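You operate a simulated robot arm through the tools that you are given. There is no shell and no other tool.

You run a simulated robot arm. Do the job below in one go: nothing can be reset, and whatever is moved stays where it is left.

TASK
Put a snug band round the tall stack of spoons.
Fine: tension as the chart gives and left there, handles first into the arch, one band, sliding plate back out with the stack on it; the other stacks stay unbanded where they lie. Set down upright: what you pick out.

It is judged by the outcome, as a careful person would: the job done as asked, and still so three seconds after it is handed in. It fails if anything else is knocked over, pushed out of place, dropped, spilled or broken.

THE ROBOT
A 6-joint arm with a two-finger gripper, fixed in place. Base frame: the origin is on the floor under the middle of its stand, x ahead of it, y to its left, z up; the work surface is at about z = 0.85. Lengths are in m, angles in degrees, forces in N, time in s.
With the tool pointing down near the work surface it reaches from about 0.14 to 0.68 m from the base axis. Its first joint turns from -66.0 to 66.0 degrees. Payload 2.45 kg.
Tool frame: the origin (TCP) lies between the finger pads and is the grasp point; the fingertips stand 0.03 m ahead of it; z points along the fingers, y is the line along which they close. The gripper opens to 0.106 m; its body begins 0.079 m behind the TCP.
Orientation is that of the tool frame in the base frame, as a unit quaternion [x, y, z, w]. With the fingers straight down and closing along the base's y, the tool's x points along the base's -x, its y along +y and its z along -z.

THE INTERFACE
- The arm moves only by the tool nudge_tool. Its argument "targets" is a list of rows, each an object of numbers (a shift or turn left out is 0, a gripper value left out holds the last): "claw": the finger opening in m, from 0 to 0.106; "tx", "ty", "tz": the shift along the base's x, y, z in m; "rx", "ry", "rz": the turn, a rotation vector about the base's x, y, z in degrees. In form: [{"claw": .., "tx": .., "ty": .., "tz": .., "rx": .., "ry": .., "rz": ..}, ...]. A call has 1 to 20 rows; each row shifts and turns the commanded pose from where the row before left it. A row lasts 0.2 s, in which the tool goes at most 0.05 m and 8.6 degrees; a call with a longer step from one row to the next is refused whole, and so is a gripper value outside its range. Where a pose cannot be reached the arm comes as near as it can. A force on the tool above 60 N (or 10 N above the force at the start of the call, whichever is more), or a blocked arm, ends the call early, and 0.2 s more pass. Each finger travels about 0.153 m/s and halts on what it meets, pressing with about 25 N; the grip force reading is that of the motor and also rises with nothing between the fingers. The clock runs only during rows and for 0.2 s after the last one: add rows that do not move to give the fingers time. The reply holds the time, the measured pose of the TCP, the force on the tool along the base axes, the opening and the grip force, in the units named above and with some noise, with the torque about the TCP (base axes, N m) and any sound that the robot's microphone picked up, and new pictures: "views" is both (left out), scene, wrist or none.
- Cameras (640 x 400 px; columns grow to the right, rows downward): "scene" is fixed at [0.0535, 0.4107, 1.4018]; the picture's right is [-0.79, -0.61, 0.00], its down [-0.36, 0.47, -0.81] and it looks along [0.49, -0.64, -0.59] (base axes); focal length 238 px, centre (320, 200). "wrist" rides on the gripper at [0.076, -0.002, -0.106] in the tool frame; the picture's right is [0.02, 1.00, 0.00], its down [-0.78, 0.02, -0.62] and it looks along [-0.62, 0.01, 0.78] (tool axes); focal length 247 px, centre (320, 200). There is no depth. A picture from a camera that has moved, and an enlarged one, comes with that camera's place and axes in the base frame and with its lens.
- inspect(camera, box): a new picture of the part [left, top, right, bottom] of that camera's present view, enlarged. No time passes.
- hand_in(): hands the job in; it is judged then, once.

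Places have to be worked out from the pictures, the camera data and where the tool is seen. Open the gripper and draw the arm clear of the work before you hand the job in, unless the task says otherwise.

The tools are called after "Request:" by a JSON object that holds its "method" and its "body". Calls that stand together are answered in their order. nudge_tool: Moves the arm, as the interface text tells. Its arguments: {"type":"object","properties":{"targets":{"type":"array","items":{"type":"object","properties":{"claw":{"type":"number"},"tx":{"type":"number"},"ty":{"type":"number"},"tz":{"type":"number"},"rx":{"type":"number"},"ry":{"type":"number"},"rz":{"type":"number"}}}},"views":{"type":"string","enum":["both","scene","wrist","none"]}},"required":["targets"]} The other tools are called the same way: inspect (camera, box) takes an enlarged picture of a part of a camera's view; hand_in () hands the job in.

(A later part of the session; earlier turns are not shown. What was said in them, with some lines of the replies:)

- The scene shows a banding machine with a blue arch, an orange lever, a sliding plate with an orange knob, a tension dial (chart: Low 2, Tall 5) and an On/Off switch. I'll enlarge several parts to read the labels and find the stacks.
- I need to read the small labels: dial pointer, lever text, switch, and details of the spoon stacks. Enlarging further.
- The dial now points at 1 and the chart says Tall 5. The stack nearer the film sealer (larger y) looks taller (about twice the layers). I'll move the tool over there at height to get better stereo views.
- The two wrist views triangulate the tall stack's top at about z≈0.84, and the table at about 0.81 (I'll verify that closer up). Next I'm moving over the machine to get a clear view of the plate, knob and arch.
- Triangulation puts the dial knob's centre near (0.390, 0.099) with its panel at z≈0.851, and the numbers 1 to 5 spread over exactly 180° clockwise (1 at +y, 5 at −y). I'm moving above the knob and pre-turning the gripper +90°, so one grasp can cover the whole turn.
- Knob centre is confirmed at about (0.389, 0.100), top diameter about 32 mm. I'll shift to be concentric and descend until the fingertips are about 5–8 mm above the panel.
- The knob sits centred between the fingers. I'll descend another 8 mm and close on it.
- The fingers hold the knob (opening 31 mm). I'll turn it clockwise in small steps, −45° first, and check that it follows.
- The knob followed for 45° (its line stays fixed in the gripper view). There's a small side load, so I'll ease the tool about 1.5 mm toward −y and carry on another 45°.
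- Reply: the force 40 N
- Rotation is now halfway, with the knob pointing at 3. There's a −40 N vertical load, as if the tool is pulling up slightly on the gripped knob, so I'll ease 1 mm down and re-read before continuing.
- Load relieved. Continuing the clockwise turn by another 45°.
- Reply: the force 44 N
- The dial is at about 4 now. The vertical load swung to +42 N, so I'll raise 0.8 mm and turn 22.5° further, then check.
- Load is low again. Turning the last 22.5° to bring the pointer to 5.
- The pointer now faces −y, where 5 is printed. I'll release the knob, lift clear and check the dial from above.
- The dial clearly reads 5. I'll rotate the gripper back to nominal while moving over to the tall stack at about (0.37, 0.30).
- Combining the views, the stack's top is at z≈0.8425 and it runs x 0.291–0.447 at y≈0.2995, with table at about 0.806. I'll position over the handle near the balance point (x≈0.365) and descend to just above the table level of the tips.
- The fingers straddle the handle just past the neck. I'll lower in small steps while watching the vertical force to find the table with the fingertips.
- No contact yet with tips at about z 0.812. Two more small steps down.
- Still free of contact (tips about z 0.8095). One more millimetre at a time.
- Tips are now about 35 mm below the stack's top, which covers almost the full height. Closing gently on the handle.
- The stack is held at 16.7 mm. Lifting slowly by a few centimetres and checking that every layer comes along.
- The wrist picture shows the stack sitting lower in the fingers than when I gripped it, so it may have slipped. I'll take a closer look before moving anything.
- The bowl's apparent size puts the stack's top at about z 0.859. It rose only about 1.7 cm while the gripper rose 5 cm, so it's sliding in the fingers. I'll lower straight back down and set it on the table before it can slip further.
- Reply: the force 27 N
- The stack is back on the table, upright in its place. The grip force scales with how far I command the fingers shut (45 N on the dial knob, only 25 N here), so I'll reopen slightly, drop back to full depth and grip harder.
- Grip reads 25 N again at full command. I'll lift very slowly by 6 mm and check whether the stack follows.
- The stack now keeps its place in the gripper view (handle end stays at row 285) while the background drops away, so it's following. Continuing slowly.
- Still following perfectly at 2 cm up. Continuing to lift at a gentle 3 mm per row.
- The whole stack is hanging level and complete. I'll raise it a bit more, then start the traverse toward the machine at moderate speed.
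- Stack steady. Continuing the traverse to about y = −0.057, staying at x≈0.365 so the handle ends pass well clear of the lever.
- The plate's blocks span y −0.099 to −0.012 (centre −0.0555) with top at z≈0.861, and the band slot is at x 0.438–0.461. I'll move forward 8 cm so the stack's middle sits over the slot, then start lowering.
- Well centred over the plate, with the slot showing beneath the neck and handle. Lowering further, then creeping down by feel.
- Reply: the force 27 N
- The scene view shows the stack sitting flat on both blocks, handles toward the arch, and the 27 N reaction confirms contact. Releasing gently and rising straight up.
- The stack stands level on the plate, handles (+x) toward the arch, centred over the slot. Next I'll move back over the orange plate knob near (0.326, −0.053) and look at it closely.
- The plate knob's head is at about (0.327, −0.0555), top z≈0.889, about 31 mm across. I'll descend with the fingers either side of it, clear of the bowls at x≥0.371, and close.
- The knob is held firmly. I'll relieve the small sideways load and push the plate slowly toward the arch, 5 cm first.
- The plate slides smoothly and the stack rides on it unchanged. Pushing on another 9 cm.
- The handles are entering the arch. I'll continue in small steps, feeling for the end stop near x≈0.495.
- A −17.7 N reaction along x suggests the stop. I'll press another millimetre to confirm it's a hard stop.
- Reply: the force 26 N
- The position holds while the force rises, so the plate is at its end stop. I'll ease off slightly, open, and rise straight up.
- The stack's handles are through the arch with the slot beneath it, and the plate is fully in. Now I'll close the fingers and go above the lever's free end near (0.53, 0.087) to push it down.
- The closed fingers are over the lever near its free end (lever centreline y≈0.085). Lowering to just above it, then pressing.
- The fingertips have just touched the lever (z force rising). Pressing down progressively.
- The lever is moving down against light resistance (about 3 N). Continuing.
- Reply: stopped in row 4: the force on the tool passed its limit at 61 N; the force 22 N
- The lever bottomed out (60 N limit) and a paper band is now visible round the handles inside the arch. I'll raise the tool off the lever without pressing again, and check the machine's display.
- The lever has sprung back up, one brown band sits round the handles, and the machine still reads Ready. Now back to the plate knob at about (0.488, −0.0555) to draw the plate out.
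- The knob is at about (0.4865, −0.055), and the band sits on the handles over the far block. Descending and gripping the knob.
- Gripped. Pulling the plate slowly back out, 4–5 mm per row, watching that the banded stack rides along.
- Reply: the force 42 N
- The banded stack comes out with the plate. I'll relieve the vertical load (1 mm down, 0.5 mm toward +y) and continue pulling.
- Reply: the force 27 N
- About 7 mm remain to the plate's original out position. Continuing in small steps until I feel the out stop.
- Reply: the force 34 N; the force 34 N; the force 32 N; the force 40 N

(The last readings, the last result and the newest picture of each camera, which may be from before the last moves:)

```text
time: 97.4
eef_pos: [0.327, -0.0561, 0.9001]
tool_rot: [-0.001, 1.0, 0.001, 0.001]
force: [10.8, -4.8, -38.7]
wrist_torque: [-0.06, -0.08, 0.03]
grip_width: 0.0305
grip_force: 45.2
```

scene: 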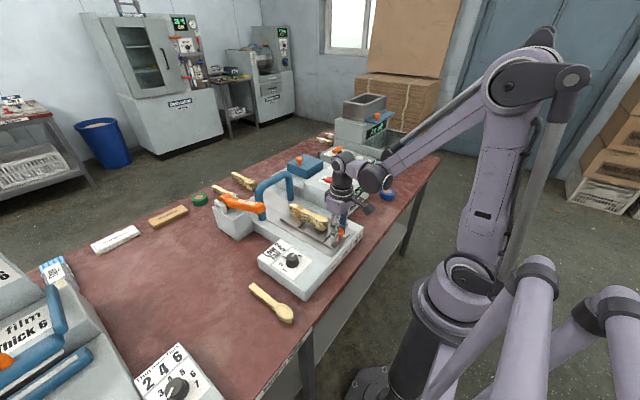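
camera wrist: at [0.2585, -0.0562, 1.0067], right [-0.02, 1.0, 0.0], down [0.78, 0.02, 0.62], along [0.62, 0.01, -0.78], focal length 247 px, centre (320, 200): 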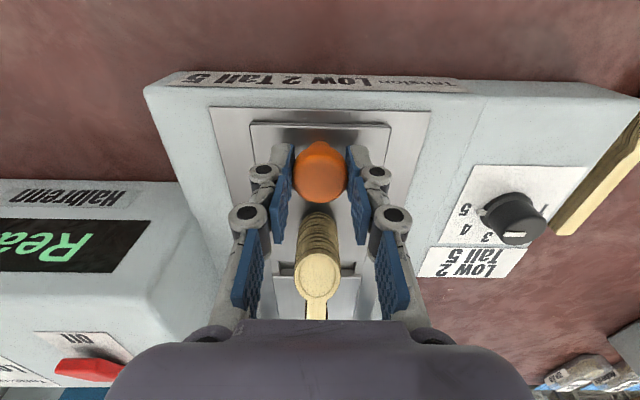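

The +10.8 N reaction at x≈0.327 shows the plate is back at its out stop. I'll relieve the load, open the fingers and rise straight up.

Request:
{"method": "nudge_tool", "body": {"targets": [{"tz": -0.0004, "tx": 0.0003}, {"claw": 0.04}, {"claw": 0.06}, {"claw": 0.06}, {"tz": 0.015}, {"tz": 0.03}, {"tz": 0.04}, {"tz": 0.04}, {}], "views": "both"}}

Request:
{"method": "inspect", "body": {"camera": "scene", "box": [240, 160, 370, 260]}}

Request:
{"method": "inspect", "body": {"camera": "wrist", "box": [220, 40, 420, 320]}}

```text
time: 99.4
eef_pos: [0.3285, -0.0551, 1.0279]
tool_rot: [-0.001, 1.0, 0.0, 0.0]
force: [0.1, 0.3, 0.0]
wrist_torque: [0.02, 0.02, -0.04]
grip_width: 0.0601
grip_force: 0.1
camera wrist: at [0.2519, -0.0561, 1.1343], right [-0.02, 1.0, 0.0], down [0.78, 0.02, 0.62], along [0.62, 0.01, -0.78], focal length 247 px, centre (320, 200)
```

scene: 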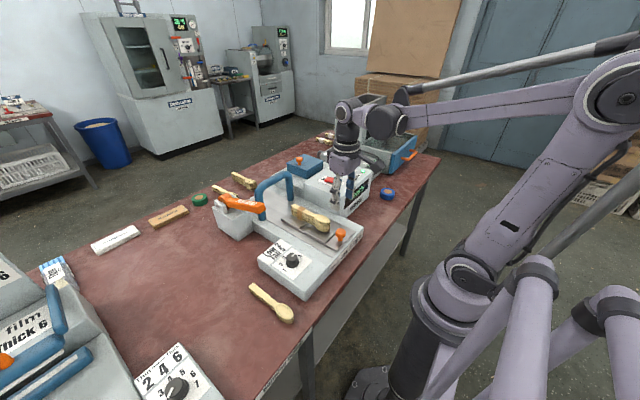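
wrist: 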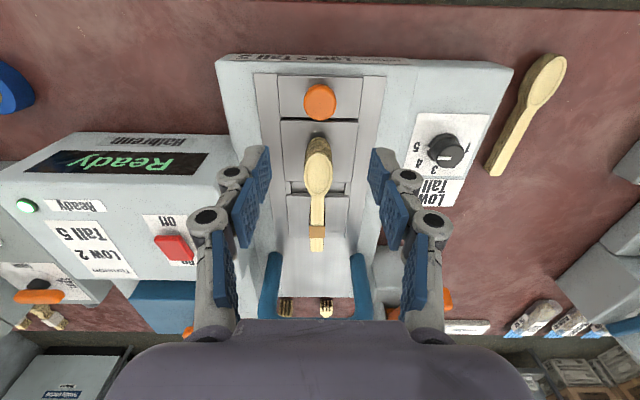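

```text
4.00 times, centred on (305, 210) of scene
camera zoom: at [0.0535, 0.4107, 1.4018], right [-0.79, -0.61, 0.0], down [-0.36, 0.47, -0.81], along [0.49, -0.64, -0.59], focal length 953 px, centre (380, 160)
```

zoom: 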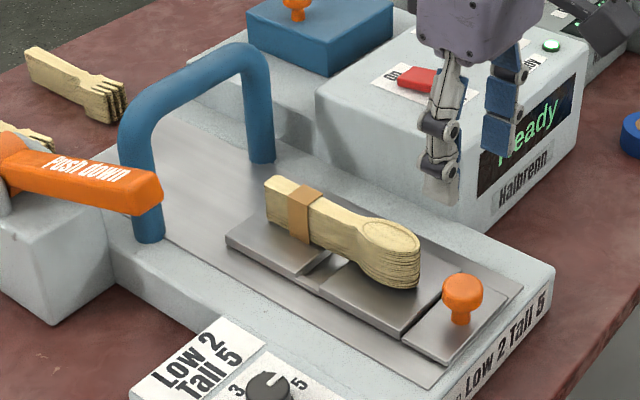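

```text
1.43 times, centred on (320, 180) of wrist
camera zoom: at [0.2519, -0.0561, 1.1343], right [-0.02, 1.0, 0.0], down [0.78, 0.02, 0.62], along [0.62, 0.01, -0.78], focal length 353 px, centre (320, 229)
```

zoom: 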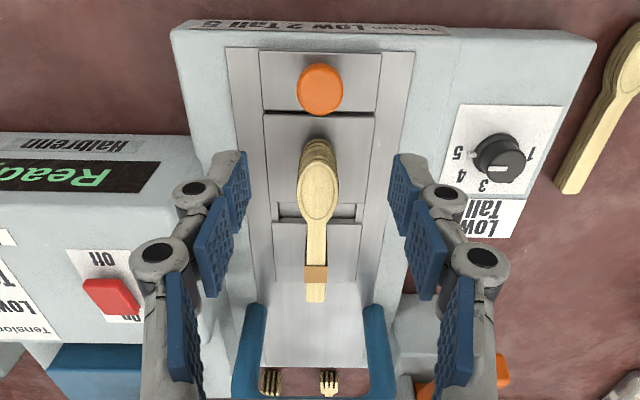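

The plate is out with the banded stack on it, and the dial still reads 5. I'll raise the arm clear with the gripper open, then do a final check of the band, dial and other stacks.

Request:
{"method": "nudge_tool", "body": {"targets": [{"tz": 0.03, "claw": 0.08}, {"tz": 0.04, "claw": 0.106}, {"tz": 0.04}, {"tz": 0.04}, {"tz": 0.02}, {}, {}], "views": "both"}}

Request:
{"method": "inspect", "body": {"camera": "scene", "box": [280, 190, 350, 250]}}

Request:
{"method": "inspect", "body": {"camera": "scene", "box": [200, 150, 400, 340]}}

Request:
{"method": "inspect", "body": {"camera": "wrist", "box": [220, 40, 460, 260]}}

```text
time: 101.0
eef_pos: [0.3264, -0.0547, 1.1961]
tool_rot: [0.0, 1.0, 0.0, 0.001]
force: [-0.1, -0.1, 0.7]
wrist_torque: [-0.02, 0.0, 0.01]
grip_width: 0.106
grip_force: 0.1
camera wrist: at [0.2498, -0.0562, 1.3019], right [-0.02, 1.0, 0.0], down [0.78, 0.02, 0.62], along [0.62, 0.01, -0.78], focal length 247 px, centre (320, 200)
```

scene: 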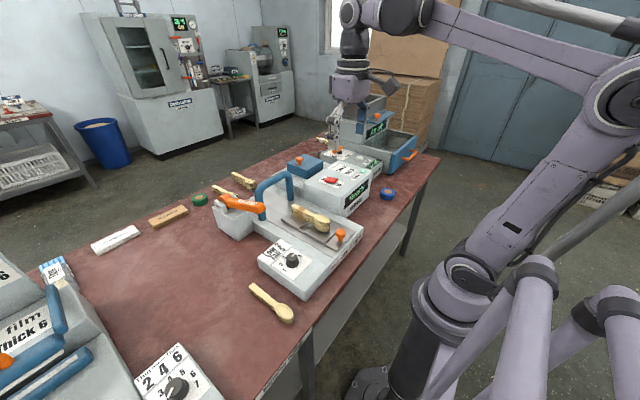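
wrist: 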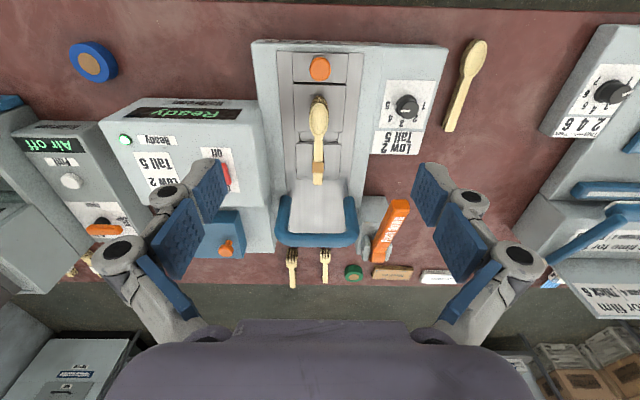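

```text
6.67 times, centred on (315, 220) of scene
camera zoom: at [0.0535, 0.4107, 1.4018], right [-0.79, -0.61, 0.0], down [-0.36, 0.47, -0.81], along [0.49, -0.64, -0.59], focal length 1589 px, centre (353, 67)
```

zoom: 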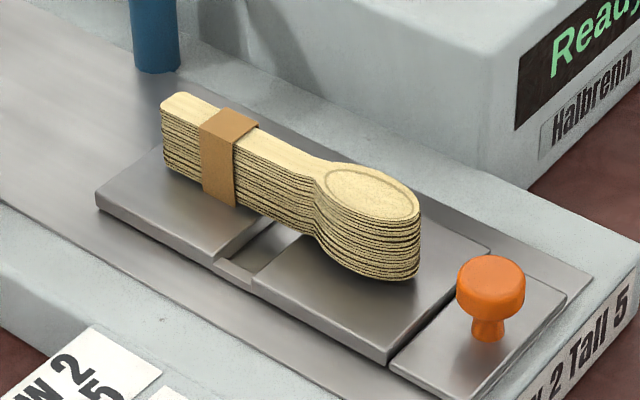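

```text
2.11 times, centred on (300, 245) of scene
camera zoom: at [0.0535, 0.4107, 1.4018], right [-0.79, -0.61, 0.0], down [-0.36, 0.47, -0.81], along [0.49, -0.64, -0.59], focal length 502 px, centre (362, 105)
```

zoom: 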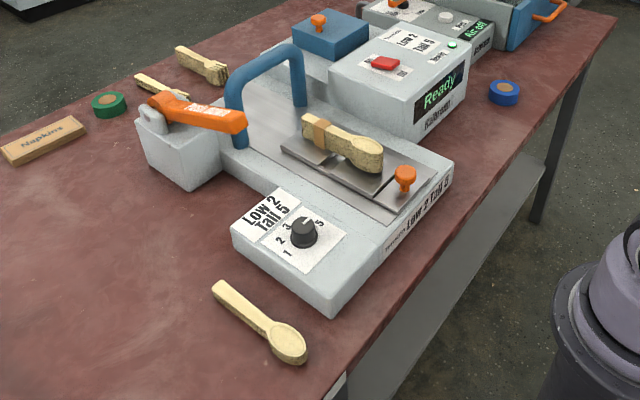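

```text
1.82 times, centred on (340, 150) of wrist
camera zoom: at [0.2498, -0.0562, 1.3019], right [-0.02, 1.0, 0.0], down [0.78, 0.02, 0.62], along [0.62, 0.01, -0.78], focal length 449 px, centre (284, 291)
```

zoom: 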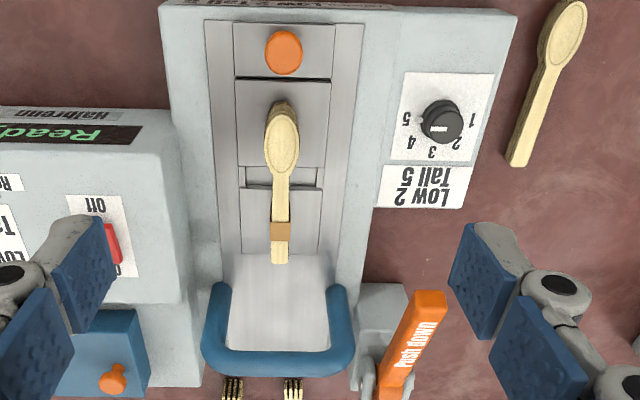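

Everything checks out:
- One snug band is round the tall stack's handles, and the stack is upright on the drawn-out plate.
- The dial is at 5 and the lever is back up.
- The low spoon stack and the fork stacks are untouched and unbanded.
- The gripper is open and the arm is raised clear.

Handing in.

Request:
{"method": "hand_in", "body": {}}

```text
The job is handed in.
```

The tall stack of spoons now has one snug paper band round its handles. It stands upright on the sliding plate, which is back out at its stop.

- **Tension:** I turned the dial from 1 to 5, as the chart gives for a tall stack, and left it there.
- **Banding:** The stack went into the arch handles first. I pushed the lever down once, and it came back up by itself.
- **Other stacks:** The low spoon stack and the fork stacks are unbanded and where they were.
- **A slip on the first lift:** The stack slid in the fingers when it was about 2 cm up. I lowered it straight back to its place on the table and lifted it again more slowly, and it stayed level and complete after that.

Before handing in, I opened the gripper and raised the arm clear of the work.
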